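You operate a simulated robot arm through the tools that you are given. There is no shell and no other tool. Be economical: measure what you need, move in short steps, check, and stop when the job is done.

You run a simulated robot arm. Do the job below in one go: nothing can be reset, and whatever is moved stays where it is left.

## Task
Pull-test lead four at the chart load for its cable, then sort it.
Fine: one pull; good tray if it holds, reject tray if it slips.
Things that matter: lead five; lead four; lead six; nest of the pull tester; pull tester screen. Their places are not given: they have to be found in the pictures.

It is judged by the outcome, as a careful person would: the job done as asked, and still so three seconds after it is handed in. It fails if anything else is knocked over, pushed out of place, dropped, spilled or broken.

## Robot
A 6-joint arm with a two-finger parallel gripper, fixed in place. Base frame: the origin is at the foot of the arm, x ahead of it, y to its left, z up; the work surface is at about z = 85.2. Units: cm, degrees, N and s.
With the tool pointing down near the work surface it reaches from about 18 to 76 cm from the base axis. Its first joint turns from -166.0 to 166.0 degrees. Payload 3.91 kg.
The TCP is the grasp point between the finger pads, 3 cm short of the fingertips. In the tool frame z runs along the fingers and y along their closing line. The gripper opens to 11 cm. The fingers are 2 cm wide and 1 cm thick; the gripper's body (4.8 by 11.2 cm) begins 5.5 cm behind the TCP.
Orientation is that of the tool frame in the base frame, as a unit quaternion [w, x, y, z]. With the fingers straight down and closing along the base's y, the tool's x points along the base's -x, its y along +y and its z along -z.

## Interface
- The arm moves only by the tool jog_arm. Its argument "targets" is a list of rows, each a list of 3 entries, a list of its own where there are three numbers: the shift along the tool's x, y, z in units of 30 mm (1.0 is 30 mm), then the turn, a rotation vector about the tool's x, y, z in units of 4 degrees (1.0 is 4 degrees), then the gripper command, from -1 (fully open) to 1 (shut), values between in proportion. In form: [[[tx, ty, tz], [ax, ay, az], fingers], ...]. A call has 1 to 10 rows; each row shifts and turns the commanded pose from where the row before left it, along the tool's axes as they then stand. A call with a number of a shift or a turn outside -1 to 1 is refused whole. Rows are played at 5 a second. More than 5 cm and 8.6 degrees between two rows, or a gripper value outside its range, and nothing of the call is played. A pose out of reach is approached as far as the arm can. The call stops where the force on the tool passes 40 N (or 10 N more than at its start, if that is more) or the arm is blocked; 0.2 s more then pass. The fingers move at their own pace (about 4.5 cm/s each) and stop on an object; they squeeze with about 26 N. The grip force told is the motor's: it shows also when the fingers shut on nothing. Time passes only in rows, and 0.2 s behind the last, so rows that do not move let the fingers close. The reply holds the time, the measured pose of the TCP, the force on the tool along the base axes, the opening and the grip force, in the units named above and with some noise, with the torque about the TCP (base axes, N m) and any sound that the robot's microphone picked up.
- Cameras (640 x 400 px; columns grow to the right, rows downward): "scene" is fixed at [21.92, 64.93, 143.8]; the picture's right is [-0.95, -0.30, 0.00], its down [-0.20, 0.65, -0.74] and it looks along [0.22, -0.70, -0.68] (base axes); focal length 237 px, centre (320, 200). "wrist" rides on the gripper at [7.1, 2.2, -10.7] in the tool frame; the picture's right is [-0.29, 0.96, 0.00], its down [-0.76, -0.23, -0.61] and it looks along [-0.58, -0.18, 0.79] (tool axes); focal length 243 px, centre (320, 200).
- get_image(camera): a new picture of that camera. No time passes.
- move_column(by): slides the trunk up (or, below 0, down) by that many cm; the arm rides with it, the base frame stays. It gives what a move gives, with no picture.
- point_at(camera, pixels): for up to 12 pixels [column, row] of the newest picture of that camera ("zoom" is the newest enlarged one), the place [x, y, z] in the base frame of the surface seen there, good to about 0.3 cm. No time passes.
- close_up(camera, box): a new picture of the part [left, top, right, bottom] of that camera's present view, enlarged. No time passes.
- hand_in(): hands the job in; it is judged then, once.

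Keep the steps short. Do not move on a guess: measure, check each grasp and each placing, and mend mistakes. In all there are 80 turns and 34 pictures (those below and enlarged ones count). Leave the gripper open and the arm clear of the work at the hand-in unless told otherwise, and finish with a single line.

The tools are called after "Call:" as name(argument=value, ...) on one line, values as JSON. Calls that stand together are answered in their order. jog_arm: Moves the arm, as the interface text tells. Its arguments: {"type":"object","properties":{"targets":{"type":"array","items":{"type":"array"}}},"required":["targets"]} The other tools are called the same way: move_column (by) slides the trunk up or down; get_image (camera) takes a picture; point_at (camera, pixels) gives the place of the surface under pixels of a picture; close_up (camera, box) takes an enlarged picture of a part of a camera's view; hand_in () hands the job in.

At the start:

```text
time_s: 0.0
ee_pos: [37.01, 14.7, 125.0]
tool_rot: [0.0, 0.0, 1.0, -0.001]
ft_force: [0.3, 0.4, -0.1]
torque: [0.0, 0.03, 0.0]
width: 11.0
finger_force: 0.0
trunk travel left (down, up): [-52.5, 6.5]
```

scene: 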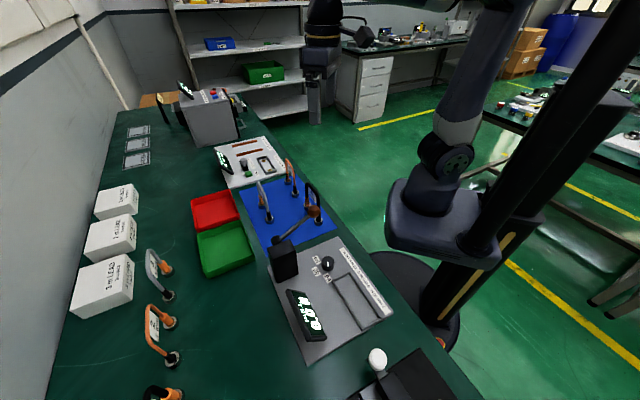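
wrist: 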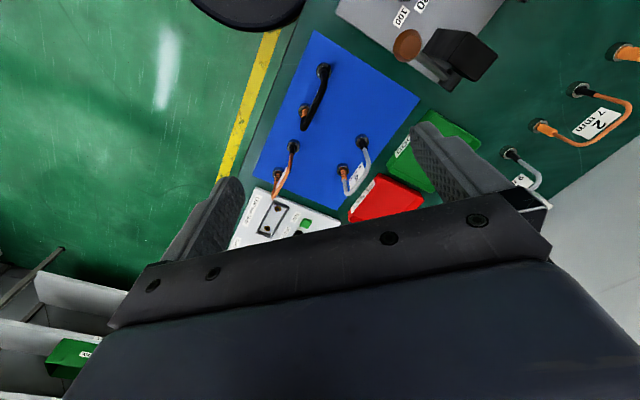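

I see a blue mat with three leads, trays, a tester with a screen, and wall charts. First I enlarge the mat and tester areas.

Call:
close_up(camera="scene", box=[180, 130, 350, 290])

Call:
close_up(camera="scene", box=[250, 230, 410, 370])

Call:
close_up(camera="wrist", box=[230, 0, 500, 250])

Call:
close_up(camera="scene", box=[60, 110, 180, 320])

```text
2.50 times, centred on (265, 210) of scene
```

zoom: 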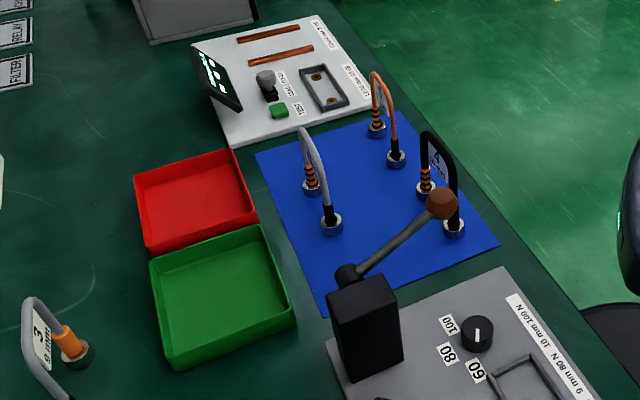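

```text
2.86 times, centred on (330, 300) of scene
```

zoom: 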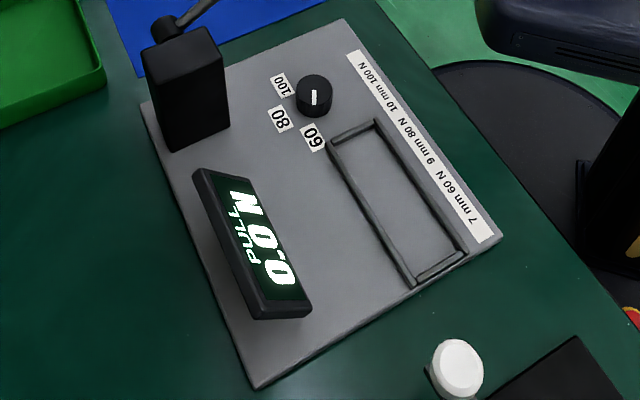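

```text
1.60 times, centred on (365, 125) of wrist
```

zoom: 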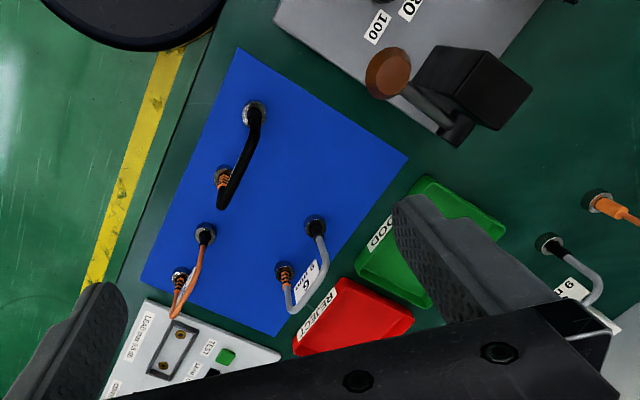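

```text
1.90 times, centred on (120, 215) of scene
```

zoom: 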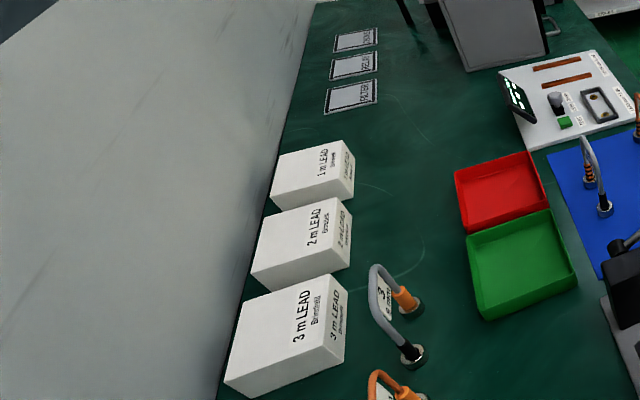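

I need lead four's label (black lead, near 305,200), the tester's knob and the handle in detail.

Call:
close_up(camera="scene", box=[280, 175, 330, 235])

Call:
point_at(camera="zoom", pixels=[[320, 200]])

Call:
close_up(camera="scene", box=[300, 245, 350, 285])

Call:
point_at(camera="scene", pixels=[[327, 264], [317, 258], [316, 271], [327, 278], [312, 210], [285, 246], [283, 265], [336, 280], [352, 272], [395, 318], [382, 330], [366, 302]])

```text
6.67 times, centred on (305, 205) of scene
```

zoom: 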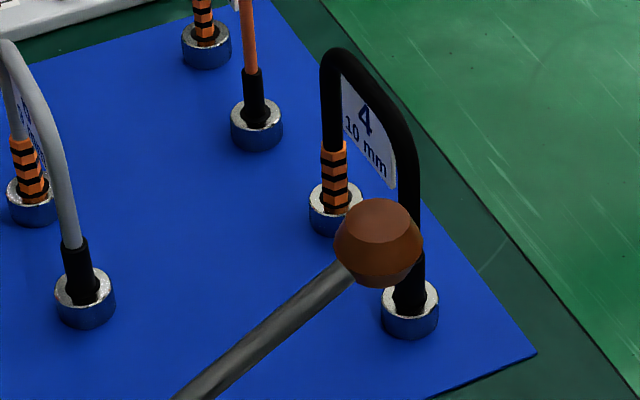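

```text
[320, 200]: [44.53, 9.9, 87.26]
```

```text
10.00 times, centred on (325, 265) of scene
```

zoom: 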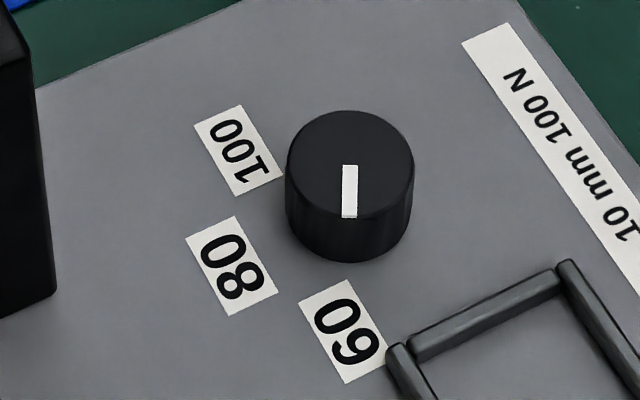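

```text
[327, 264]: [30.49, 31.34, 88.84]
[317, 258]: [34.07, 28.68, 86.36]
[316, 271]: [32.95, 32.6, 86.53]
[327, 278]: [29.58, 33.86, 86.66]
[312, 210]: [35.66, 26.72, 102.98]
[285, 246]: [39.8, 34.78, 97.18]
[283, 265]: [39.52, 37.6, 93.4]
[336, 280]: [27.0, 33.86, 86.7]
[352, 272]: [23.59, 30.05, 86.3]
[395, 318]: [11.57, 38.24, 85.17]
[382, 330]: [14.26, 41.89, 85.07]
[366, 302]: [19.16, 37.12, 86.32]
```

Lead four is 10 mm, so the chart load is 100 N; the knob's mark points at 60 now. I measure the knob and its labels in the zoom, and the lead, the handle and the nest in the scene.

Call:
point_at(camera="zoom", pixels=[[350, 162], [350, 212], [290, 165], [412, 165], [350, 115], [238, 150], [232, 265], [343, 332], [400, 350], [560, 270], [420, 345], [545, 285]])

Call:
point_at(camera="scene", pixels=[[308, 187], [315, 197], [310, 194], [305, 205], [317, 221], [332, 281], [345, 272], [353, 271], [394, 313], [375, 328], [312, 206], [300, 221]])

```text
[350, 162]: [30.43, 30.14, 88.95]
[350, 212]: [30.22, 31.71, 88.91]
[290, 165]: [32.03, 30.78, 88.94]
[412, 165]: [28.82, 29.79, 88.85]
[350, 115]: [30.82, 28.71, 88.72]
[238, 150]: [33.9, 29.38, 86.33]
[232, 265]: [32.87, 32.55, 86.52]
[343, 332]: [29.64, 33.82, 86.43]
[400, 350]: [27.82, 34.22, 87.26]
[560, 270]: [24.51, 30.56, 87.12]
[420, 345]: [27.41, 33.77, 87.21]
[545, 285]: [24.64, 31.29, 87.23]
```

```text
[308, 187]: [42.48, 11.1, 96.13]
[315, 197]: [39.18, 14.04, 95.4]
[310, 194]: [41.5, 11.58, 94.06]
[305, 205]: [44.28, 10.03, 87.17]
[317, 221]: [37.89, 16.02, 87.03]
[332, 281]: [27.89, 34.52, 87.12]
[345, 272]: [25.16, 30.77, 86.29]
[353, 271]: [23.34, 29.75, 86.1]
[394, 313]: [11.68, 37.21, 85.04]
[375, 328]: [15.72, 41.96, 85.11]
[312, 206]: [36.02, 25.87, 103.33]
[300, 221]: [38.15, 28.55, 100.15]
```

Knob centre ≈ (30.4, 30.3), labels spaced about 60° (100 lies −120° from the present mark). Now nest corners, screen, board edges, lever and lead ends.

Call:
point_at(camera="scene", pixels=[[335, 280], [350, 273], [380, 318], [362, 328], [358, 300], [345.6, 249], [389, 314], [309, 363], [271, 250], [273, 243], [297, 243], [282, 240]])

Call:
close_up(camera="scene", box=[260, 190, 340, 290])

Call:
point_at(camera="zoom", pixels=[[320, 200]])

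```text
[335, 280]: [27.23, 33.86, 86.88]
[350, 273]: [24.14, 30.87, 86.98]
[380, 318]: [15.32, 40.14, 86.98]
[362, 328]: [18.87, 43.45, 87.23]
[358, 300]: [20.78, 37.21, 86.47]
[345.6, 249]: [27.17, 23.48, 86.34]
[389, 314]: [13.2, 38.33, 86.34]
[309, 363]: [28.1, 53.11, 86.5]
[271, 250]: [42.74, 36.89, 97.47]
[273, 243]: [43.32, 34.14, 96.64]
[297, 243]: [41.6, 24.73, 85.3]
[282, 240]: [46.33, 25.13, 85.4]
```

```text
4.00 times, centred on (300, 240) of scene
```

zoom: 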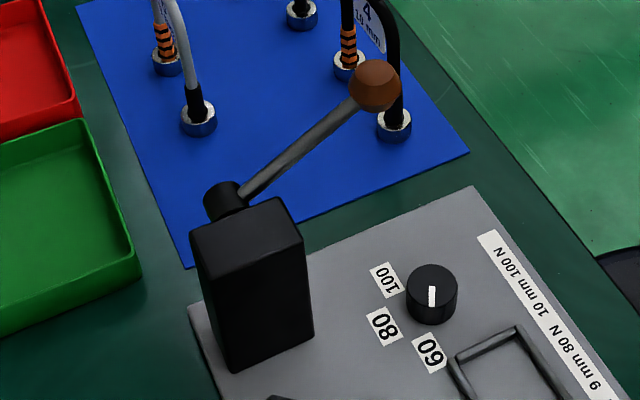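

```text
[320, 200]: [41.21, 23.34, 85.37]
```

Nest: centre ≈ (21.5, 37.1), long axis toward (-0.68, 0.73). The lever is hinged on the black box with its ball at ≈ (36, 26, 103). The knob comes first: I move above it, high up.

Call:
jog_arm(targets=[[[0.367, 0.867, 0], [0, 0, 0], -0.1], [[0.367, 0.867, 0], [0, 0, 0], -0.1], [[0.367, 0.867, 0], [0, 0, 0], -0.1], [[0.367, 0.867, 0], [0, 0, 0], -0.1], [[0.367, 0.867, 0], [0, 0, 0], -0.1], [[0.367, 0.867, 0], [0, 0, 0], -0.1], [[0, 0, 1], [0, 0, 0], -0.1], [[0, 0, 1], [0, 0, 0], -0.1], [[0, 0, 1], [0, 0, 0], -0.1], [[0, 0, 1], [0, 0, 0], -0.1]])

Call:
get_image(camera="wrist")

Call:
get_image(camera="scene")

```text
time_s: 2.2
ee_pos: [30.59, 30.33, 112.96]
tool_rot: [0.0, 0.0, 1.0, 0.001]
ft_force: [-0.5, 0.2, -0.3]
torque: [0.01, 0.04, 0.02]
width: 6.04
finger_force: 0.0
trunk travel left (down, up): [-52.5, 6.5]
```

```text
24 pictures are left
```

wrist: 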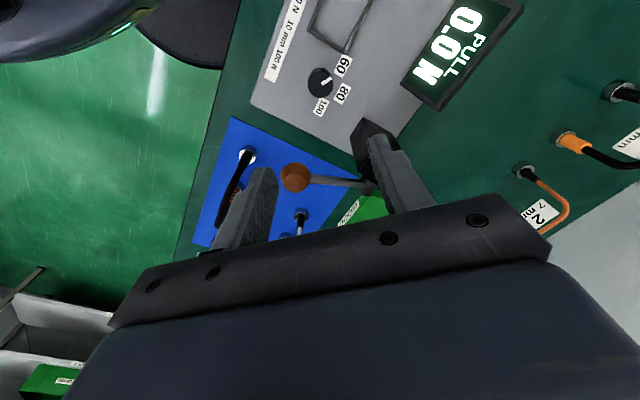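

```text
23 pictures are left
```

scene: 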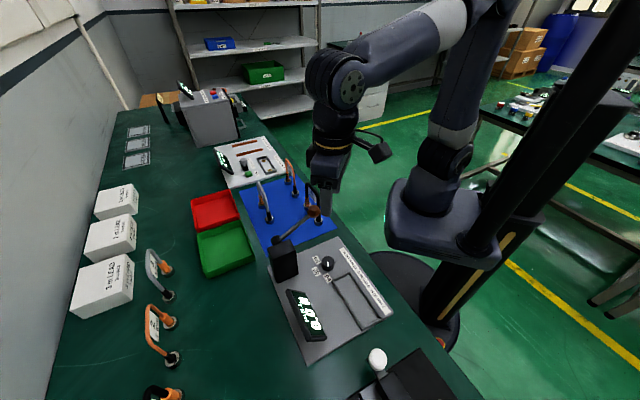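

Everything is as expected. I check the knob, ball and hub positions from this wrist picture before descending.

Call:
point_at(camera="wrist", pixels=[[320, 82], [310, 80], [331, 80], [296, 178], [284, 178], [308, 178], [340, 181], [246, 155], [300, 213], [320, 107], [343, 93], [343, 66]])

```text
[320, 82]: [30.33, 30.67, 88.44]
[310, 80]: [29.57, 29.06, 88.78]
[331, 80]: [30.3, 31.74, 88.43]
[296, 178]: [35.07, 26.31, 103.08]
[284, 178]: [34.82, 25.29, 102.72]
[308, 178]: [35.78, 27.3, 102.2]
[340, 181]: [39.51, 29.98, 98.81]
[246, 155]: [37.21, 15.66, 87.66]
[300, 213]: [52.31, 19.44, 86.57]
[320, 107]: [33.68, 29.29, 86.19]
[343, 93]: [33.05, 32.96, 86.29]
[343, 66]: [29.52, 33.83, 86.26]
```

Ball centre ≈ (35.6, 26, 102.3), 6.7 cm from the knob axis; the body stays clear with the closing axis between 80° and 20°. I turn 10° clockwise and descend to just above the knob.

Call:
jog_arm(targets=[[[0.06, 0, 0], [0, 0, 1], -0.1], [[0, 0, 0], [0, 0, 1], -0.1], [[0, 0, 0.9], [0, 0, 0.5], -0.1], [[0, 0, 1], [0, 0, 0], -0.1], [[0, 0, 1], [0, 0, 0], -0.1], [[0, 0, 1], [0, 0, 0], -0.1], [[0, 0, 1], [0, 0, 0], -0.1], [[0, 0, 1], [0, 0, 0], -0.1], [[0, 0, 0.7], [0, 0, 0], -0.1]])

Call:
get_image(camera="scene")

```text
time_s: 4.2
ee_pos: [30.21, 30.37, 93.15]
tool_rot: [0.0, 0.088, 0.996, 0.0]
ft_force: [-0.6, -0.3, -0.3]
torque: [0.03, 0.0, 0.04]
width: 6.05
finger_force: 0.0
trunk travel left (down, up): [-52.5, 6.5]
```

```text
22 pictures are left
```

scene: 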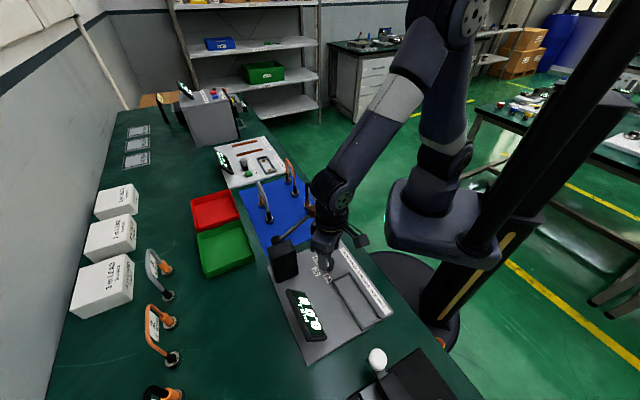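

Clear of ball and nest. I lower to pad height, then close on the knob.

Call:
jog_arm(targets=[[[-0.07, 0, 0.55], [0, 0, 0], -0.1], [[0, 0, 0.6], [0, 0, 0], -0.1], [[0, 0, 0], [0, 0, 0], 0.3], [[0, 0, 0], [0, 0, 0], 1], [[0, 0, 0], [0, 0, 0], 1], [[0, 0, 0], [0, 0, 0], 1]])

```text
time_s: 5.6
ee_pos: [30.4, 30.31, 89.63]
tool_rot: [0.0, 0.086, 0.996, 0.001]
ft_force: [1.7, 3.4, -2.1]
torque: [-0.25, -0.24, -0.01]
width: 3.33
finger_force: 45.1
trunk travel left (down, up): [-52.5, 6.5]
```

Gripped at 3.33 cm, the knob's diameter. I turn 60° clockwise (15 rows), first 10.

Call:
jog_arm(targets=[[[0, 0, 0], [0, 0, 1], 1], [[0, 0, 0], [0, 0, 1], 1], [[0, 0, 0], [0, 0, 1], 1], [[0, 0, 0], [0, 0, 1], 1], [[0, 0, 0], [0, 0, 1], 1], [[0, 0, 0], [0, 0, 1], 1], [[0, 0, 0], [0, 0, 1], 1], [[0, 0, 0], [0, 0, 1], 1]])

Call:
jog_arm(targets=[[[0, 0, 0], [0, 0, 1], 1], [[0, 0, 0], [0, 0, 1], 1], [[0, 0, 0], [0, 0, 1], 1], [[0, 0, 0], [0, 0, 1], 1], [[0, 0, 0], [0, 0, 1], 1], [[0, 0, 0], [0, 0, 1], 1], [[0, 0, 0], [0, 0, 1], 1]])

```text
time_s: 7.4
ee_pos: [30.44, 30.39, 89.71]
tool_rot: [0.0, 0.359, 0.933, -0.001]
ft_force: [7.1, 7.4, -29.3]
torque: [0.78, -0.35, -0.01]
width: 3.36
finger_force: 45.3
trunk travel left (down, up): [-52.5, 6.5]
```

```text
time_s: 9.0
ee_pos: [30.64, 30.41, 89.58]
tool_rot: [-0.001, 0.573, 0.819, -0.001]
ft_force: [9.0, 6.4, -24.9]
torque: [0.2, -0.7, 0.01]
width: 3.31
finger_force: 45.1
trunk travel left (down, up): [-52.5, 6.5]
```

Turned about 60°, total. I open, rise 6 cm and look at the mark.

Call:
jog_arm(targets=[[[0, 0, 0], [0, 0, 0], 0.1], [[0, 0, 0], [0, 0, 0], -0.1], [[0, 0, 0], [0, 0, 0], -0.1], [[0, 0, -1], [0, 0, 0], -0.1], [[0, 0, -1], [0, 0, 0], -0.1], [[0, 0, 0], [0, 0, -1], -0.1], [[0, 0, 0], [0, 0, -1], -0.1], [[0, 0, 0], [0, 0, -1], -0.1], [[0, 0, 0], [0, 0, -1], -0.1], [[0, 0, 0], [0, 0, -1], -0.1]])

Call:
jog_arm(targets=[[[0, 0, 0], [0, 0, -1], -0.1], [[0, 0, 0], [0, 0, -1], -0.1], [[0, 0, 0], [0, 0, -1], -0.1], [[0, 0, 0], [0, 0, -1], -0.1], [[0, 0, 0], [0, 0, -1], -0.1], [[0, 0, 0], [0, 0, -1], -0.1], [[0, 0, 0], [0, 0, -1], -0.1], [[0, 0, 0], [0, 0, -1], -0.1], [[0, 0, 0], [0, 0, -1], -0.1], [[0, 0, 0], [0, 0, -1], -0.1]])

Call:
close_up(camera="scene", box=[300, 230, 364, 270])

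```text
time_s: 11.2
ee_pos: [30.46, 30.41, 95.72]
tool_rot: [0.0, 0.422, 0.907, 0.0]
ft_force: [0.3, 0.0, 0.3]
torque: [-0.02, 0.01, -0.01]
width: 6.05
finger_force: 0.1
trunk travel left (down, up): [-52.5, 6.5]
```

```text
time_s: 13.4
ee_pos: [30.26, 30.12, 95.74]
tool_rot: [0.0, 0.086, 0.996, 0.0]
ft_force: [0.3, -0.2, 0.8]
torque: [0.01, 0.0, -0.01]
width: 6.06
finger_force: 0.1
trunk travel left (down, up): [-52.5, 6.5]
```

```text
10.00 times, centred on (332, 250) of scene
```

zoom: 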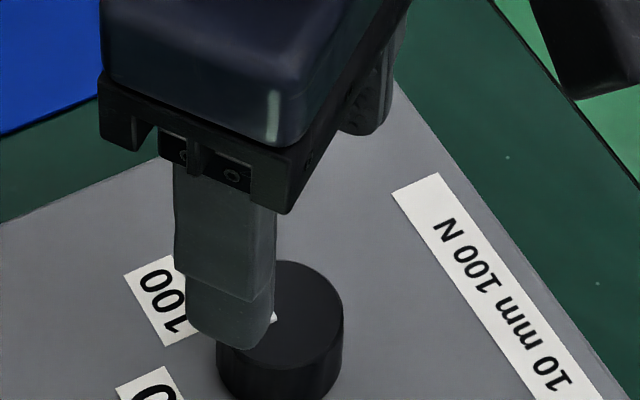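

The mark now points toward 80 (partly hidden by a finger). I recentre, go down and grip again for the second 60°.

Call:
jog_arm(targets=[[[-0.042, 0.068, 0], [0, 0, 0], -0.1], [[0, 0, 1], [0, 0, 0], -0.1], [[0, 0, 1], [0, 0, 0], -0.1], [[0, 0, 0], [0, 0, 0], 0.3], [[0, 0, 0], [0, 0, 0], 1], [[0, 0, 0], [0, 0, 0], 1], [[0, 0, 0], [0, 0, 0], 1]])

Call:
jog_arm(targets=[[[0, 0, 0], [0, 0, 1], 1], [[0, 0, 0], [0, 0, 1], 1], [[0, 0, 0], [0, 0, 1], 1], [[0, 0, 0], [0, 0, 1], 1], [[0, 0, 0], [0, 0, 1], 1], [[0, 0, 0], [0, 0, 1], 1], [[0, 0, 0], [0, 0, 1], 1], [[0, 0, 0], [0, 0, 1], 1]])

Call:
jog_arm(targets=[[[0, 0, 0], [0, 0, 1], 1], [[0, 0, 0], [0, 0, 1], 1], [[0, 0, 0], [0, 0, 1], 1], [[0, 0, 0], [0, 0, 1], 1], [[0, 0, 0], [0, 0, 1], 1], [[0, 0, 0], [0, 0, 1], 1], [[0, 0, 0], [0, 0, 1], 1]])

```text
time_s: 15.0
ee_pos: [30.66, 30.26, 89.56]
tool_rot: [-0.001, 0.086, 0.996, 0.0]
ft_force: [-2.6, -8.9, -4.6]
torque: [0.25, 0.06, 0.02]
width: 3.35
finger_force: 45.3
trunk travel left (down, up): [-52.5, 6.5]
```

```text
time_s: 16.8
ee_pos: [30.6, 30.3, 89.62]
tool_rot: [-0.001, 0.357, 0.934, 0.0]
ft_force: [1.8, -21.4, -27.2]
torque: [-0.06, -0.6, 0.0]
width: 3.3
finger_force: 45.2
trunk travel left (down, up): [-52.5, 6.5]
```

```text
time_s: 18.4
ee_pos: [30.51, 30.33, 89.73]
tool_rot: [0.0, 0.574, 0.819, -0.001]
ft_force: [-10.3, -14.1, -9.8]
torque: [0.03, -0.04, 0.7]
width: 3.34
finger_force: 45.4
trunk travel left (down, up): [-52.5, 6.5]
```

Torque shows about z at the end, likely a stop. I open and rise straight up to check the dial.

Call:
jog_arm(targets=[[[0, 0, 0], [0, 0, 0], 0.1], [[0, 0, 0], [0, 0, 0], -0.1], [[0, 0, 0], [0, 0, 0], -0.1], [[0, 0, -1], [0, 0, 0], -0.1], [[0, 0, -1], [0, 0, 0], -0.1], [[0, 0, -1], [0, 0, 0], -0.1], [[0, 0, -1], [0, 0, 0], -0.1], [[0, 0, -1], [0, 0, 0], -0.1], [[0, 0, -1], [0, 0, 0], -0.1], [[0, 0, -1], [0, 0, 0], -0.1]])

Call:
close_up(camera="scene", box=[280, 230, 360, 280])

Call:
point_at(camera="zoom", pixels=[[320, 200]])

```text
time_s: 20.6
ee_pos: [30.54, 30.38, 110.79]
tool_rot: [-0.001, 0.573, 0.819, 0.0]
ft_force: [-0.2, 0.0, -0.2]
torque: [0.0, 0.01, 0.0]
width: 6.06
finger_force: 0.0
trunk travel left (down, up): [-52.5, 6.5]
```

```text
8.00 times, centred on (320, 255) of scene
```

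zoom: 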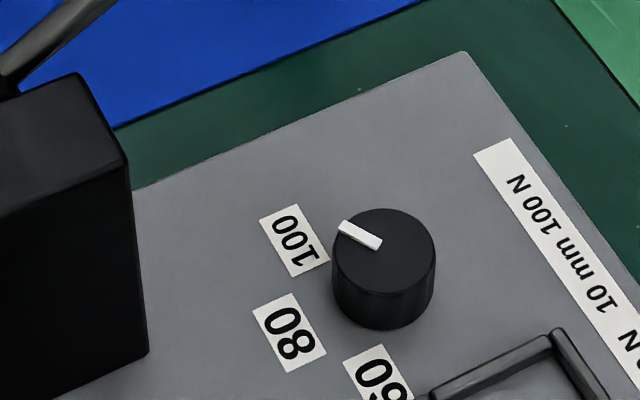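

```text
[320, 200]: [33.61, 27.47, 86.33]
```

The mark points at 100, perhaps slightly past. I measure the angle.

Call:
point_at(camera="zoom", pixels=[[378, 245], [343, 227], [294, 240], [289, 333], [383, 250], [335, 252], [434, 252], [384, 212], [383, 288]])

```text
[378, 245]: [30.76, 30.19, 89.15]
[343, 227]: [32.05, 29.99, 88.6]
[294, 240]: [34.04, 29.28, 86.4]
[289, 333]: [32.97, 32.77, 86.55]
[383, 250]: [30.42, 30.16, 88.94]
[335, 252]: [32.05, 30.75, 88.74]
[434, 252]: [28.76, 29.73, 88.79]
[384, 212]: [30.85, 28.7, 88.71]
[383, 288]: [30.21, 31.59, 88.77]
```

The dial is at 100 (mark −9…−12°, label −15°). Next, lead four: ends near (37.5, 15.8) and (44.3, 9.9), plane at ≈138°. I turn the closing axis to 48° and go above its middle.

Call:
jog_arm(targets=[[[0, 0, 0], [0, 0, -1], -0.1], [[0, 0, 0], [0, 0, -1], -0.1], [[0, 0, 0], [0, 0, -1], -0.1], [[0, 0, 0], [0, 0, -1], -0.1], [[0, 0, 0], [0, 0, -1], -0.1], [[0, 0, 0], [0, 0, -1], -0.1], [[0, 0, 0], [0, 0, -1], -0.1]])

Call:
jog_arm(targets=[[[-0.924, -0.289, 0], [0, 0, 0], -0.1], [[-0.924, -0.289, 0], [0, 0, 0], -0.1], [[-0.924, -0.289, 0], [0, 0, 0], -0.1], [[-0.924, -0.289, 0], [0, 0, 0], -0.1], [[-0.924, -0.289, 0], [0, 0, 0], -0.1], [[-0.924, -0.289, 0], [0, 0, 0], -0.1], [[-0.924, -0.289, 0], [0, 0, 0], -0.1]])

Call:
get_image(camera="wrist")

```text
time_s: 22.2
ee_pos: [30.49, 30.43, 110.76]
tool_rot: [0.0, 0.357, 0.934, 0.0]
ft_force: [0.0, 0.1, -0.8]
torque: [0.01, 0.0, 0.01]
width: 6.06
finger_force: 0.1
trunk travel left (down, up): [-52.5, 6.5]
```

```text
time_s: 23.8
ee_pos: [40.77, 12.8, 110.89]
tool_rot: [0.0, 0.357, 0.934, 0.0]
ft_force: [-1.2, -0.6, 0.0]
torque: [-0.02, 0.0, 0.02]
width: 6.07
finger_force: 0.1
trunk travel left (down, up): [-52.5, 6.5]
```

```text
19 pictures are left
```

wrist: 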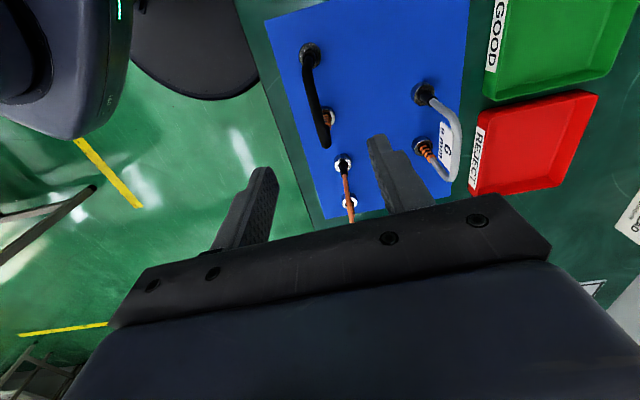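

Lead four shows at columns 305–330, rows 50–145. I measure along its arch, and the good tray at once.

Call:
point_at(camera="wrist", pixels=[[308, 60], [308, 75], [312, 90], [316, 105], [320, 120], [325, 140], [329, 117], [309, 50], [500, 60], [590, 60], [640, 0], [535, 150]])

Call:
point_at(camera="scene", pixels=[[197, 232], [238, 220], [253, 261], [208, 277], [225, 250], [192, 200], [230, 190], [215, 210], [273, 222], [268, 195], [262, 185], [258, 205]])

```text
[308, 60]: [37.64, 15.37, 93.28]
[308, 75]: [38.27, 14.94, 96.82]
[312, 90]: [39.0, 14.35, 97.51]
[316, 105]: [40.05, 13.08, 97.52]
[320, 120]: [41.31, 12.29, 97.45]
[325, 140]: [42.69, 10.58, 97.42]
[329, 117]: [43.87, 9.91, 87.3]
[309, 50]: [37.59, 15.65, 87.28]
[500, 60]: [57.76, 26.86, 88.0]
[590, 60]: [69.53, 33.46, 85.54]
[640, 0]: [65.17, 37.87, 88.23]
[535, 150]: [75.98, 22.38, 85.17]
```

```text
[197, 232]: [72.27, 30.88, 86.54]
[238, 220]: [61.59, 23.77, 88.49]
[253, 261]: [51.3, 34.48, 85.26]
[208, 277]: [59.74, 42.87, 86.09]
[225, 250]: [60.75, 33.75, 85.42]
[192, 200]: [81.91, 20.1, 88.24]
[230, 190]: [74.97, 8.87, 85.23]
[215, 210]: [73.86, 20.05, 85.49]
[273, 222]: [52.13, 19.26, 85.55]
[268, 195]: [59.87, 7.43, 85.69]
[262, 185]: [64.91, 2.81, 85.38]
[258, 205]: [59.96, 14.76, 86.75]
```

The arch runs at 135°, top at z 97.5, middle (40.75, 12.75). I trim by 2.7°, descend to 96.2 and close.

Call:
jog_arm(targets=[[[0, -0.07, 0.9], [0, 0, 0.7], -0.1], [[0, 0, 1], [0, 0, 0], -0.1], [[0, 0, 1], [0, 0, 0], -0.1], [[0, 0, 1], [0, 0, 0], -0.1], [[0, 0, 1], [0, 0, 0], -0.1]])

Call:
get_image(camera="wrist")

```text
time_s: 25.0
ee_pos: [40.82, 12.81, 95.96]
tool_rot: [0.0, 0.382, 0.924, 0.0]
ft_force: [0.3, -0.6, -0.4]
torque: [0.01, 0.01, 0.02]
width: 6.04
finger_force: 0.1
trunk travel left (down, up): [-52.5, 6.5]
```

```text
18 pictures are left
```

wrist: 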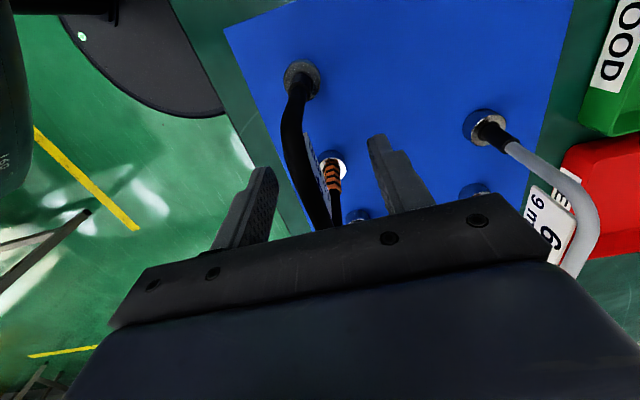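

The arch is between the fingers and lead six is clear. I close.

Call:
jog_arm(targets=[[[0, 0, 0], [0, 0, 0], 0.4], [[0, 0, 0], [0, 0, 0], 0.6], [[0, 0, 0], [0, 0, 0], 1], [[0, 0, 0], [0, 0, 0], 1], [[0, 0, 0], [0, 0, 0], 1]])

Call:
jog_arm(targets=[[[0, 0, -0.3], [0, 0, 0], 1], [[0, 0, -0.5], [0, 0, 0], 1], [[0, 0, 0], [0, 0, 0], 1]])

Call:
get_image(camera="scene")

```text
time_s: 26.2
ee_pos: [40.83, 12.82, 96.02]
tool_rot: [0.0, 0.381, 0.925, 0.0]
ft_force: [0.6, 0.2, -0.3]
torque: [0.0, 0.02, 0.02]
width: 0.99
finger_force: 26.1
trunk travel left (down, up): [-52.5, 6.5]
```

```text
time_s: 27.0
ee_pos: [40.82, 12.69, 98.43]
tool_rot: [0.0, 0.381, 0.925, 0.0]
ft_force: [0.3, -0.8, -1.0]
torque: [0.03, 0.05, 0.01]
width: 1.02
finger_force: 26.7
trunk travel left (down, up): [-52.5, 6.5]
```

```text
17 pictures are left
```

scene: 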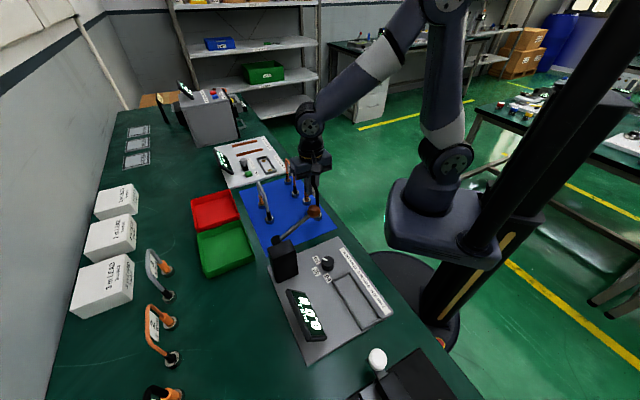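

The grip is on the 1.0 cm cable and the lead lifts. I rise to 117 so its ends clear the ball, then look.

Call:
jog_arm(targets=[[[0, 0, -0.7], [0, 0, 0], 1], [[0, 0, -0.9], [0, 0, 0], 1], [[0, 0, -0.9], [0, 0, 0], 1], [[0, 0, -0.9], [0, 0, 0], 1], [[0, 0, -0.9], [0, 0, 0], 1], [[0, 0, -0.9], [0, 0, 0], 1], [[0, 0, -0.7], [0, 0, 0], 1], [[0, 0, -0.4], [0, 0, 0], 1]])

Call:
close_up(camera="scene", box=[240, 110, 370, 240])

```text
time_s: 28.8
ee_pos: [40.68, 12.87, 117.36]
tool_rot: [0.0, 0.381, 0.924, 0.001]
ft_force: [-0.3, 0.2, -1.0]
torque: [0.05, 0.03, 0.0]
width: 1.0
finger_force: 26.4
trunk travel left (down, up): [-52.5, 6.5]
```

```text
3.08 times, centred on (305, 175) of scene
```

zoom: 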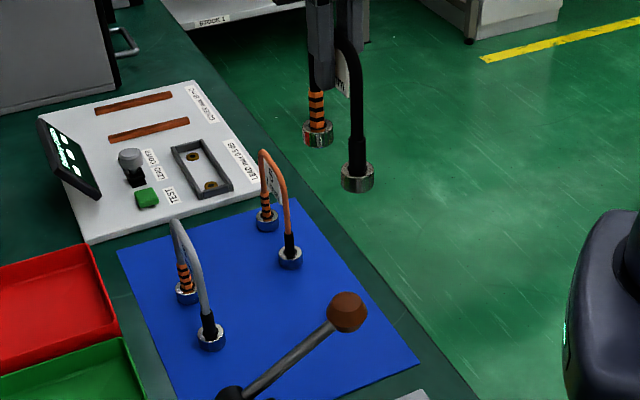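

The lead is whole in the grip. I carry it across at height to above the nest centre (21.5, 37.1).

Call:
jog_arm(targets=[[[0.5, 0.06, 0], [0, 0, 0.35], 1], [[0.8, 0.095, 0], [0, 0, 0], 1], [[0.9, 0.107, 0], [0, 0, 0], 1], [[0.9, 0.107, 0], [0, 0, 0], 1], [[0.9, 0.107, 0], [0, 0, 0], 1], [[0.9, 0.107, 0], [0, 0, 0], 1], [[0.9, 0.107, 0], [0, 0, 0], 1], [[0.9, 0.107, 0], [0, 0, 0], 1], [[0.9, 0.107, 0], [0, 0, 0], 1], [[0.9, 0.107, 0], [0, 0, 0], 1]])

Call:
jog_arm(targets=[[[0.8, 0.1, 0], [0, 0, 0], 1], [[0.5, 0.1, 0], [0, 0, 0], 1], [[0.3, 0.1, 0], [0, 0, 0], 1], [[0, 0, 0], [0, 0, 0], 1]])

Call:
get_image(camera="wrist")

Call:
get_image(camera="scene")

```text
time_s: 31.0
ee_pos: [25.42, 33.43, 117.3]
tool_rot: [0.0, 0.392, 0.92, 0.0]
ft_force: [-0.3, 0.3, -1.9]
torque: [0.02, 0.0, 0.02]
width: 1.03
finger_force: 26.1
trunk travel left (down, up): [-52.5, 6.5]
```

```text
time_s: 32.0
ee_pos: [22.69, 37.45, 117.36]
tool_rot: [0.0, 0.392, 0.92, 0.0]
ft_force: [0.1, 0.6, -1.1]
torque: [-0.03, 0.01, 0.03]
width: 1.0
finger_force: 26.0
trunk travel left (down, up): [-52.5, 6.5]
```

```text
15 pictures are left
```

wrist: 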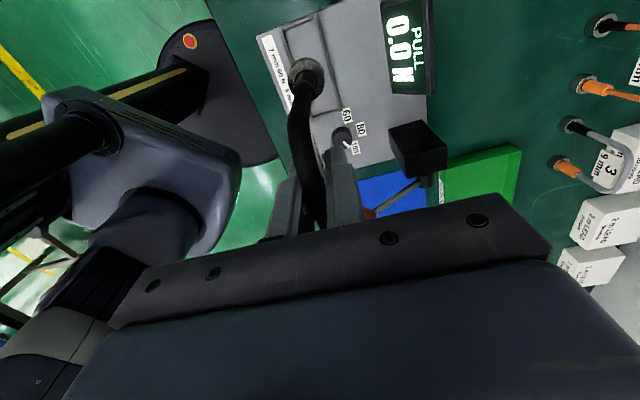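

```text
14 pictures are left
```

scene: 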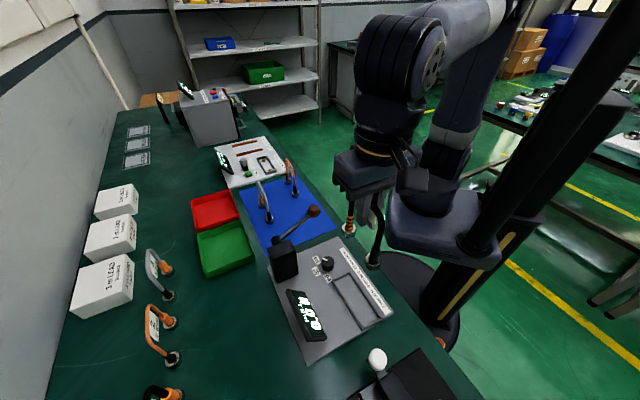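

I need the nest's inner edges more precisely; enlarging it in the scene view.

Call:
close_up(camera="scene", box=[318, 262, 398, 337])

Call:
point_at(camera="zoom", pixels=[[320, 200]])

```text
5.33 times, centred on (358, 300) of scene
```

zoom: 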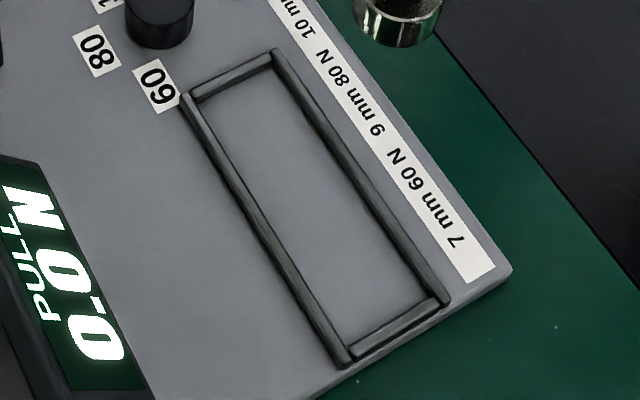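

```text
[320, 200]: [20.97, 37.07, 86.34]
```

Call:
point_at(camera="zoom", pixels=[[200, 103], [268, 70], [436, 292], [350, 338], [188, 97], [276, 52], [446, 300], [345, 362], [262, 225], [360, 170], [235, 82], [395, 325]])

```text
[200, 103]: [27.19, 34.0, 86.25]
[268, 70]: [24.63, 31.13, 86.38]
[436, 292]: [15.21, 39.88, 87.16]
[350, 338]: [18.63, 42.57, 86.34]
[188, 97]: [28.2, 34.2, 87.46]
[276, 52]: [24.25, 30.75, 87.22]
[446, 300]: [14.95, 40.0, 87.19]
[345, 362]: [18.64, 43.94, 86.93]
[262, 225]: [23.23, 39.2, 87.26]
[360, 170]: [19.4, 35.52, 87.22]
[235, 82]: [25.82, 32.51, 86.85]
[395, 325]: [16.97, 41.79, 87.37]
```

Nest centre refined to (21.4, 37.2), angle 133.7°, inner ≈12 × 4.5 cm. I correct laterally and descend until the lead's ends hover about 1.5 cm over the rails.

Call:
jog_arm(targets=[[[0.237, -0.368, 0], [0, 0, 0], 1], [[0, 0, 0.8], [0, 0, 0], 1], [[0, 0, 0.9], [0, 0, 0], 1], [[0, 0, 0.9], [0, 0, 0], 1], [[0, 0, 0.9], [0, 0, 0], 1], [[0, 0, 0.9], [0, 0, 0], 1], [[0, 0, 0.8], [0, 0, 0], 1], [[0, 0, 0.6], [0, 0, 0], 1], [[0, 0, 0], [0, 0, 0], 1]])

Call:
close_up(camera="scene", box=[308, 252, 408, 337])

Call:
point_at(camera="zoom", pixels=[[320, 200]])

```text
time_s: 34.0
ee_pos: [21.38, 37.09, 100.01]
tool_rot: [0.0, 0.392, 0.92, 0.0]
ft_force: [-0.5, -1.1, -2.4]
torque: [0.01, 0.01, 0.0]
width: 1.02
finger_force: 26.0
trunk travel left (down, up): [-52.5, 6.5]
```

```text
4.71 times, centred on (358, 294) of scene
```

zoom: 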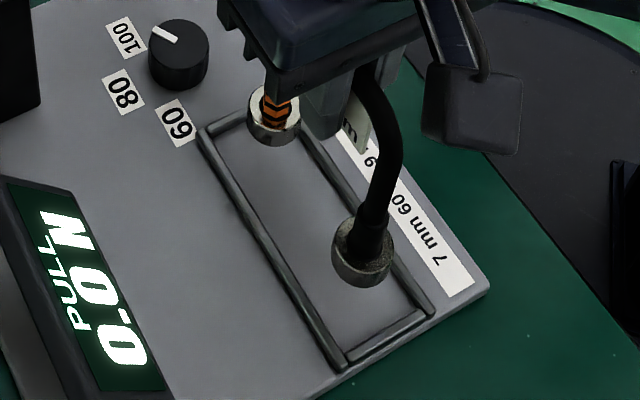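

```text
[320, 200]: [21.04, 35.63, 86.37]
```

Measuring the ring positions of the held lead.

Call:
point_at(camera="zoom", pixels=[[345, 255], [375, 270], [362, 280], [336, 250], [275, 130], [252, 120], [298, 125], [270, 138], [362, 270], [388, 262]])

```text
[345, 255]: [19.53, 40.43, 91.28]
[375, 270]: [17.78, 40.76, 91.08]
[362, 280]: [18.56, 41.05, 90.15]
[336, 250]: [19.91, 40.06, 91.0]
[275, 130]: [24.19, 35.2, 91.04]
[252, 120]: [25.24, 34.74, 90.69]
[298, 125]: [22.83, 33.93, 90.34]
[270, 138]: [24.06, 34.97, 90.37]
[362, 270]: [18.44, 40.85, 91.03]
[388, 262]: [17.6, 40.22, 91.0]
```

The lead's mid is (21.35, 36.95), aligned and inside the rails. I lower gently to the floor of the nest.

Call:
jog_arm(targets=[[[0.04, 0.02, 0.3], [0, 0, 0], 1], [[0, 0, 0.3], [0, 0, 0], 1], [[0, 0, 0.2], [0, 0, 0], 1], [[0, 0, 0.12], [0, 0, 0], 1], [[0, 0, 0.05], [0, 0, 0], 1]])

```text
time_s: 35.2
ee_pos: [21.14, 37.13, 97.07]
tool_rot: [0.0, 0.392, 0.92, 0.001]
ft_force: [-0.2, -0.9, -1.3]
torque: [0.0, -0.02, -0.02]
width: 0.98
finger_force: 26.0
trunk travel left (down, up): [-52.5, 6.5]
```

No contact load yet; a little lower.

Call:
jog_arm(targets=[[[0, 0, 0.05], [0, 0, 0], 1], [[0, 0, 0.04], [0, 0, 0], 1], [[0, 0, 0], [0, 0, 0], 1]])

Call:
close_up(camera="scene", box=[308, 252, 408, 337])

```text
time_s: 36.0
ee_pos: [21.18, 37.16, 96.88]
tool_rot: [0.001, 0.393, 0.92, 0.003]
ft_force: [-0.4, -0.9, 34.2]
torque: [-0.5, -0.15, 0.01]
width: 1.0
finger_force: 25.6
trunk travel left (down, up): [-52.5, 6.5]
```

```text
4.71 times, centred on (358, 294) of scene
```

zoom: 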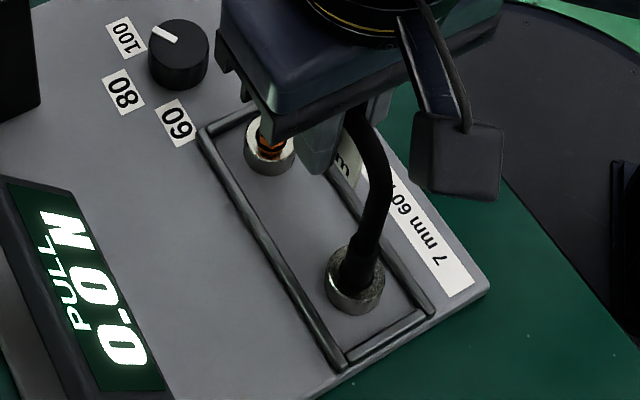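

Both ends stand inside the nest on its floor. I ease off, open and rise straight up.

Call:
jog_arm(targets=[[[0, 0, -0.06], [0, 0, 0], 1], [[0, 0, 0], [0, 0, 0], 0.7], [[0, 0, 0], [0, 0, 0], 0.3], [[0, 0, 0], [0, 0, 0], 0.2], [[0, 0, -0.5], [0, 0, 0], 0.2], [[0, 0, -1], [0, 0, 0], 0.2], [[0, 0, -1], [0, 0, 0], 0.2], [[0, 0, -1], [0, 0, 0], 0.2], [[0, 0, -1], [0, 0, 0], 0.2], [[0, 0, -1], [0, 0, 0], 0.2]])

Call:
get_image(camera="scene")

```text
time_s: 38.2
ee_pos: [21.3, 37.15, 113.52]
tool_rot: [0.0, 0.392, 0.92, 0.0]
ft_force: [0.5, -0.7, -0.2]
torque: [-0.01, -0.02, 0.01]
width: 4.42
finger_force: 0.0
trunk travel left (down, up): [-52.5, 6.5]
```

```text
10 pictures are left
```

scene: 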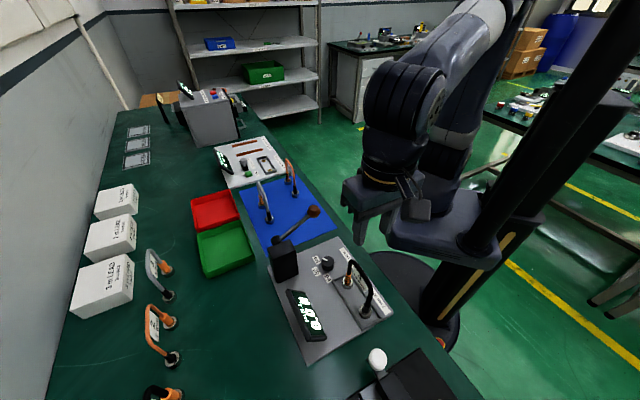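

Lead four stands alone in the nest, and the screen still shows 0.0. Now the lever: ball centre by two views ≈ (35.75, 26.15, 102.0), swinging in the vertical plane along 44°. I turn the closing axis across that plane (134°), rotating counter-clockwise up here.

Call:
jog_arm(targets=[[[0, 0, -0.3], [0, 0, -1], 0], [[0, 0, 0], [0, 0, -1], 0], [[0, 0, 0], [0, 0, -1], 0], [[0, 0, 0], [0, 0, -1], 0], [[0, 0, 0], [0, 0, -1], 0], [[0, 0, 0], [0, 0, -1], 0], [[0, 0, 0], [0, 0, -1], 0], [[0, 0, 0], [0, 0, -1], 0], [[0, 0, 0], [0, 0, -1], 0], [[0, 0, 0], [0, 0, -1], 0]])

Call:
jog_arm(targets=[[[0, 0, 0], [0, 0, -1], 0], [[0, 0, 0], [0, 0, -1], 0], [[0, 0, 0], [0, 0, -1], 0], [[0, 0, 0], [0, 0, -1], 0], [[0, 0, 0], [0, 0, -1], 0], [[0, 0, 0], [0, 0, -1], 0], [[0, 0, 0], [0, 0, -1], 0], [[0, 0, 0], [0, 0, -1], 0], [[0, 0, 0], [0, 0, -1], 0], [[0, 0, 0], [0, 0, -1], 0]])

Call:
jog_arm(targets=[[[0, 0, 0], [0, 0, -1], 0], [[0, 0, 0], [0, 0, -1], 0], [[0, 0, 0], [0, 0, -0.55], 0]])

```text
time_s: 40.4
ee_pos: [21.2, 37.15, 114.19]
tool_rot: [0.0, 0.053, 0.999, 0.0]
ft_force: [-0.1, 1.0, 0.0]
torque: [0.02, 0.06, 0.02]
width: 5.5
finger_force: 0.1
trunk travel left (down, up): [-52.5, 6.5]
```

```text
time_s: 42.6
ee_pos: [21.23, 37.27, 114.25]
tool_rot: [0.0, -0.292, 0.957, 0.0]
ft_force: [-0.2, -0.3, -0.1]
torque: [0.02, 0.0, -0.02]
width: 5.5
finger_force: 0.1
trunk travel left (down, up): [-52.5, 6.5]
```

```text
time_s: 43.4
ee_pos: [21.26, 37.11, 114.39]
tool_rot: [0.0, -0.375, 0.927, 0.0]
ft_force: [0.3, 0.1, 0.1]
torque: [0.01, 0.01, 0.03]
width: 5.5
finger_force: 0.1
trunk travel left (down, up): [-52.5, 6.5]
```

Closing axis is at 134°. I move over the ball and stop with fingertips just above it.

Call:
jog_arm(targets=[[[-0.133, -0.855, 0], [0, 0, 0], 0], [[-0.133, -0.855, 0], [0, 0, 0], 0], [[-0.133, -0.855, 0], [0, 0, 0], 0], [[-0.133, -0.855, 0], [0, 0, 0], 0], [[-0.133, -0.855, 0], [0, 0, 0], 0], [[-0.133, -0.855, 0], [0, 0, 0], 0], [[-0.133, -0.855, 0], [0, 0, 0], 0], [[0, 0, 0.9], [0, 0, 0], 0], [[0, 0, 0.9], [0, 0, 0], 0]])

Call:
get_image(camera="wrist")

```text
time_s: 45.4
ee_pos: [35.82, 26.42, 108.9]
tool_rot: [0.0, -0.375, 0.927, 0.0]
ft_force: [-0.3, 0.2, -0.1]
torque: [0.0, 0.0, 0.02]
width: 5.49
finger_force: 0.1
trunk travel left (down, up): [-52.5, 6.5]
```

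```text
9 pictures are left
```

wrist: 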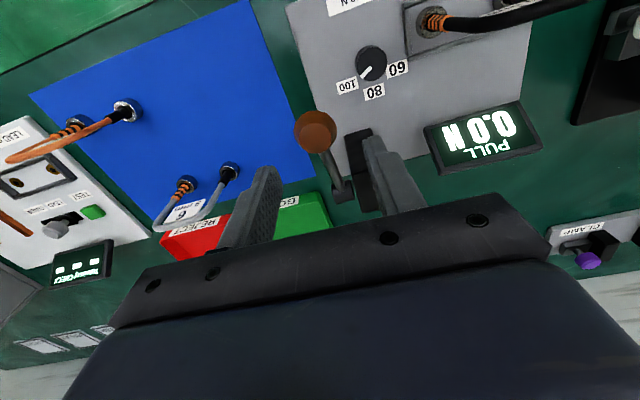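

The ball is centred under the TCP as expected (316,132). I lower over it and close.

Call:
jog_arm(targets=[[[0.09, -0.07, 0.7], [0, 0, 0], 0], [[0, 0, 0.8], [0, 0, 0], 0], [[0, 0, 0.8], [0, 0, 0], 0], [[0, 0, 0], [0, 0, 0], 0.4], [[0, 0, 0], [0, 0, 0], 1], [[0, 0, 0], [0, 0, 0], 1], [[0, 0, 0], [0, 0, 0], 1]])

```text
time_s: 47.0
ee_pos: [35.78, 25.8, 101.95]
tool_rot: [0.0, -0.375, 0.927, 0.0]
ft_force: [-2.3, 0.9, -0.8]
torque: [0.16, -0.11, -0.04]
width: 3.35
finger_force: 44.6
trunk travel left (down, up): [-52.5, 6.5]
```

Ball gripped (3.35 cm). Hub ≈ (43.2, 33.4, 96.3), radius ≈ 11.9, so I follow the arc downward: first 20° in four rows.

Call:
jog_arm(targets=[[[0.14, 0, 0.315], [0, 0, 0], 1], [[0.137, 0, 0.315], [0, 0, 0], 1], [[0.08, 0, 0.337], [0, 0, 0], 1], [[0.08, 0, 0.337], [0, 0, 0], 1]])

```text
time_s: 48.0
ee_pos: [34.8, 24.84, 98.08]
tool_rot: [0.001, -0.376, 0.927, 0.001]
ft_force: [3.8, -3.5, 13.8]
torque: [0.71, -0.8, 0.01]
width: 3.31
finger_force: 45.0
trunk travel left (down, up): [-52.5, 6.5]
```

The lever follows with about 14 N of resistance. I continue down the arc.

Call:
jog_arm(targets=[[[0.023, 0, 0.345], [0, 0, 0], 1], [[0.023, 0, 0.345], [0, 0, 0], 1], [[-0.038, 0, 0.343], [0, 0, 0], 1], [[-0.038, 0, 0.343], [0, 0, 0], 1], [[-0.097, 0, 0.332], [0, 0, 0], 1], [[-0.097, 0, 0.332], [0, 0, 0], 1]])

Call:
close_up(camera="scene", box=[250, 210, 410, 350])

```text
time_s: 49.3
ee_pos: [35.01, 24.99, 92.98]
tool_rot: [-0.001, -0.375, 0.927, 0.0]
ft_force: [-5.4, -14.8, 23.1]
torque: [-0.24, 0.03, -0.02]
width: 3.32
finger_force: 44.9
trunk travel left (down, up): [-52.5, 6.5]
stopped in row 6: the force on the tool passed its limit at 40 N (the readings are from after the stop); the commanded pose is now the measured one
```

```text
2.86 times, centred on (330, 280) of scene
```

zoom: 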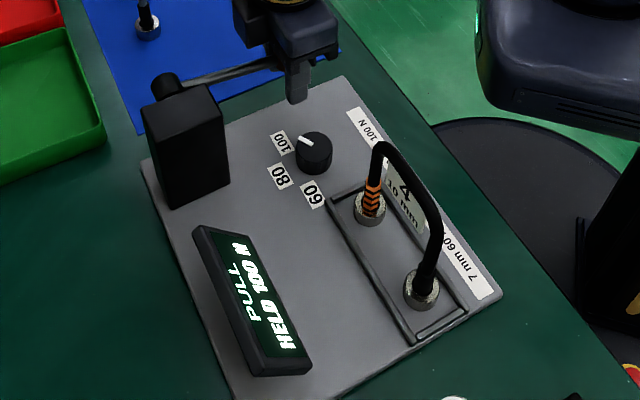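

The screen reads HELD 100 N, so lead four goes to the good tray. I bring the lever back up the same arc, under control.

Call:
jog_arm(targets=[[[0.07, 0, -0.32], [0, 0, 0], 1], [[0.038, 0, -0.343], [0, 0, 0], 1], [[0.038, 0, -0.343], [0, 0, 0], 1], [[-0.023, 0, -0.345], [0, 0, 0], 1], [[-0.023, 0, -0.345], [0, 0, 0], 1], [[-0.08, 0, -0.337], [0, 0, 0], 1], [[-0.08, 0, -0.337], [0, 0, 0], 1], [[-0.13, 0, -0.3], [0, 0, 0], 1], [[-0.13, 0, -0.28], [0, 0, 0], 1]])

```text
time_s: 51.3
ee_pos: [35.77, 25.92, 101.36]
tool_rot: [-0.006, -0.375, 0.927, -0.002]
ft_force: [-0.7, -6.2, -37.8]
torque: [-0.05, 0.11, 0.0]
width: 3.39
finger_force: 45.3
trunk travel left (down, up): [-52.5, 6.5]
```

The lever is back at its rest (101.4). I ease off, open and rise clear.

Call:
jog_arm(targets=[[[0, 0, 0.12], [0, 0, 0], 1], [[0, 0, 0], [0, 0, 0], 0.4], [[0, 0, 0], [0, 0, 0], 0], [[0, 0, 0], [0, 0, 0], 0], [[0, 0, -0.7], [0, 0, 0], 0], [[0, 0, -1], [0, 0, 0], 0], [[0, 0, -1], [0, 0, 0], 0], [[0, 0, -1], [0, 0, 0], 0], [[0, 0, -1], [0, 0, 0], 0]])

Call:
close_up(camera="scene", box=[250, 190, 410, 350])

Call:
point_at(camera="zoom", pixels=[[320, 200]])

```text
time_s: 53.3
ee_pos: [35.87, 25.95, 115.48]
tool_rot: [-0.001, -0.375, 0.927, -0.001]
ft_force: [-0.3, -0.8, -0.7]
torque: [0.0, 0.04, 0.0]
width: 5.52
finger_force: 0.2
trunk travel left (down, up): [-52.5, 6.5]
```

```text
2.50 times, centred on (330, 270) of scene
```

zoom: 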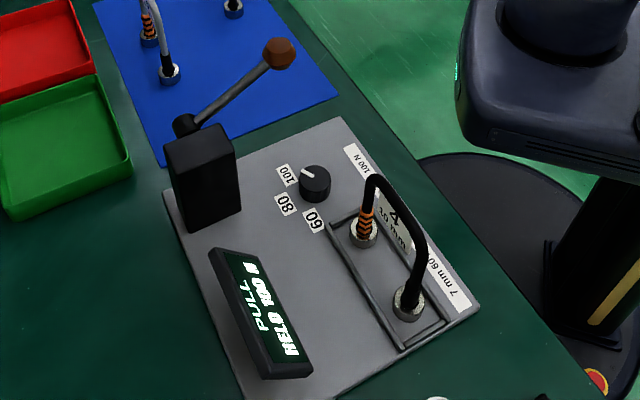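

```text
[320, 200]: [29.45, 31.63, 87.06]
```

HELD 100 N stays and the lever is up. I measure the lead's arch in the nest while turning the gripper back 90° above.

Call:
point_at(camera="zoom", pixels=[[372, 180], [385, 183], [398, 200], [412, 218], [418, 240], [362, 245], [408, 316], [365, 185]])

Call:
jog_arm(targets=[[[0, 0, 0], [0, 0, 1], 0], [[0, 0, 0], [0, 0, 1], 0], [[0, 0, 0], [0, 0, 1], 0], [[0, 0, 0], [0, 0, 1], 0], [[0, 0, 0], [0, 0, 1], 0], [[0, 0, 0], [0, 0, 1], 0], [[0, 0, 0], [0, 0, 1], 0], [[0, 0, 0], [0, 0, 1], 0], [[0, 0, 0], [0, 0, 1], 0], [[0, 0, 0], [0, 0, 1], 0]])

Call:
jog_arm(targets=[[[0, 0, 0], [0, 0, 1], 0], [[0, 0, 0], [0, 0, 1], 0], [[0, 0, 0], [0, 0, 1], 0], [[0, 0, 0], [0, 0, 1], 0], [[0, 0, 0], [0, 0, 1], 0], [[0, 0, 0], [0, 0, 1], 0], [[0, 0, 0], [0, 0, 1], 0], [[0, 0, 0], [0, 0, 1], 0], [[0, 0, 0], [0, 0, 1], 0], [[0, 0, 0], [0, 0, 1], 0]])

Call:
jog_arm(targets=[[[0, 0, 0], [0, 0, 1], 0], [[0, 0, 0], [0, 0, 1], 0], [[0, 0, 0], [0, 0, 0.5], 0]])

```text
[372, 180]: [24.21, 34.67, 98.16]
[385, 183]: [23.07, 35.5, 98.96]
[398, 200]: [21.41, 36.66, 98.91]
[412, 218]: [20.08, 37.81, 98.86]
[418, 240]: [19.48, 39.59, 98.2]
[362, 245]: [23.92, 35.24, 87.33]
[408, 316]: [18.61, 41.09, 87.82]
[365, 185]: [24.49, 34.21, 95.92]
```

```text
time_s: 55.5
ee_pos: [35.94, 26.06, 115.3]
tool_rot: [-0.001, -0.035, 0.999, 0.0]
ft_force: [-0.3, 0.1, 0.0]
torque: [0.05, -0.02, 0.01]
width: 5.48
finger_force: 0.1
trunk travel left (down, up): [-52.5, 6.5]
```

```text
time_s: 57.7
ee_pos: [35.81, 26.0, 115.45]
tool_rot: [-0.001, 0.308, 0.951, -0.001]
ft_force: [-0.4, -0.3, -0.7]
torque: [-0.04, 0.01, 0.01]
width: 5.52
finger_force: 0.1
trunk travel left (down, up): [-52.5, 6.5]
```

```text
time_s: 58.5
ee_pos: [35.77, 25.98, 115.5]
tool_rot: [0.001, 0.391, 0.921, -0.001]
ft_force: [-0.5, -1.2, -0.2]
torque: [0.01, -0.02, 0.02]
width: 5.51
finger_force: 0.2
trunk travel left (down, up): [-52.5, 6.5]
```

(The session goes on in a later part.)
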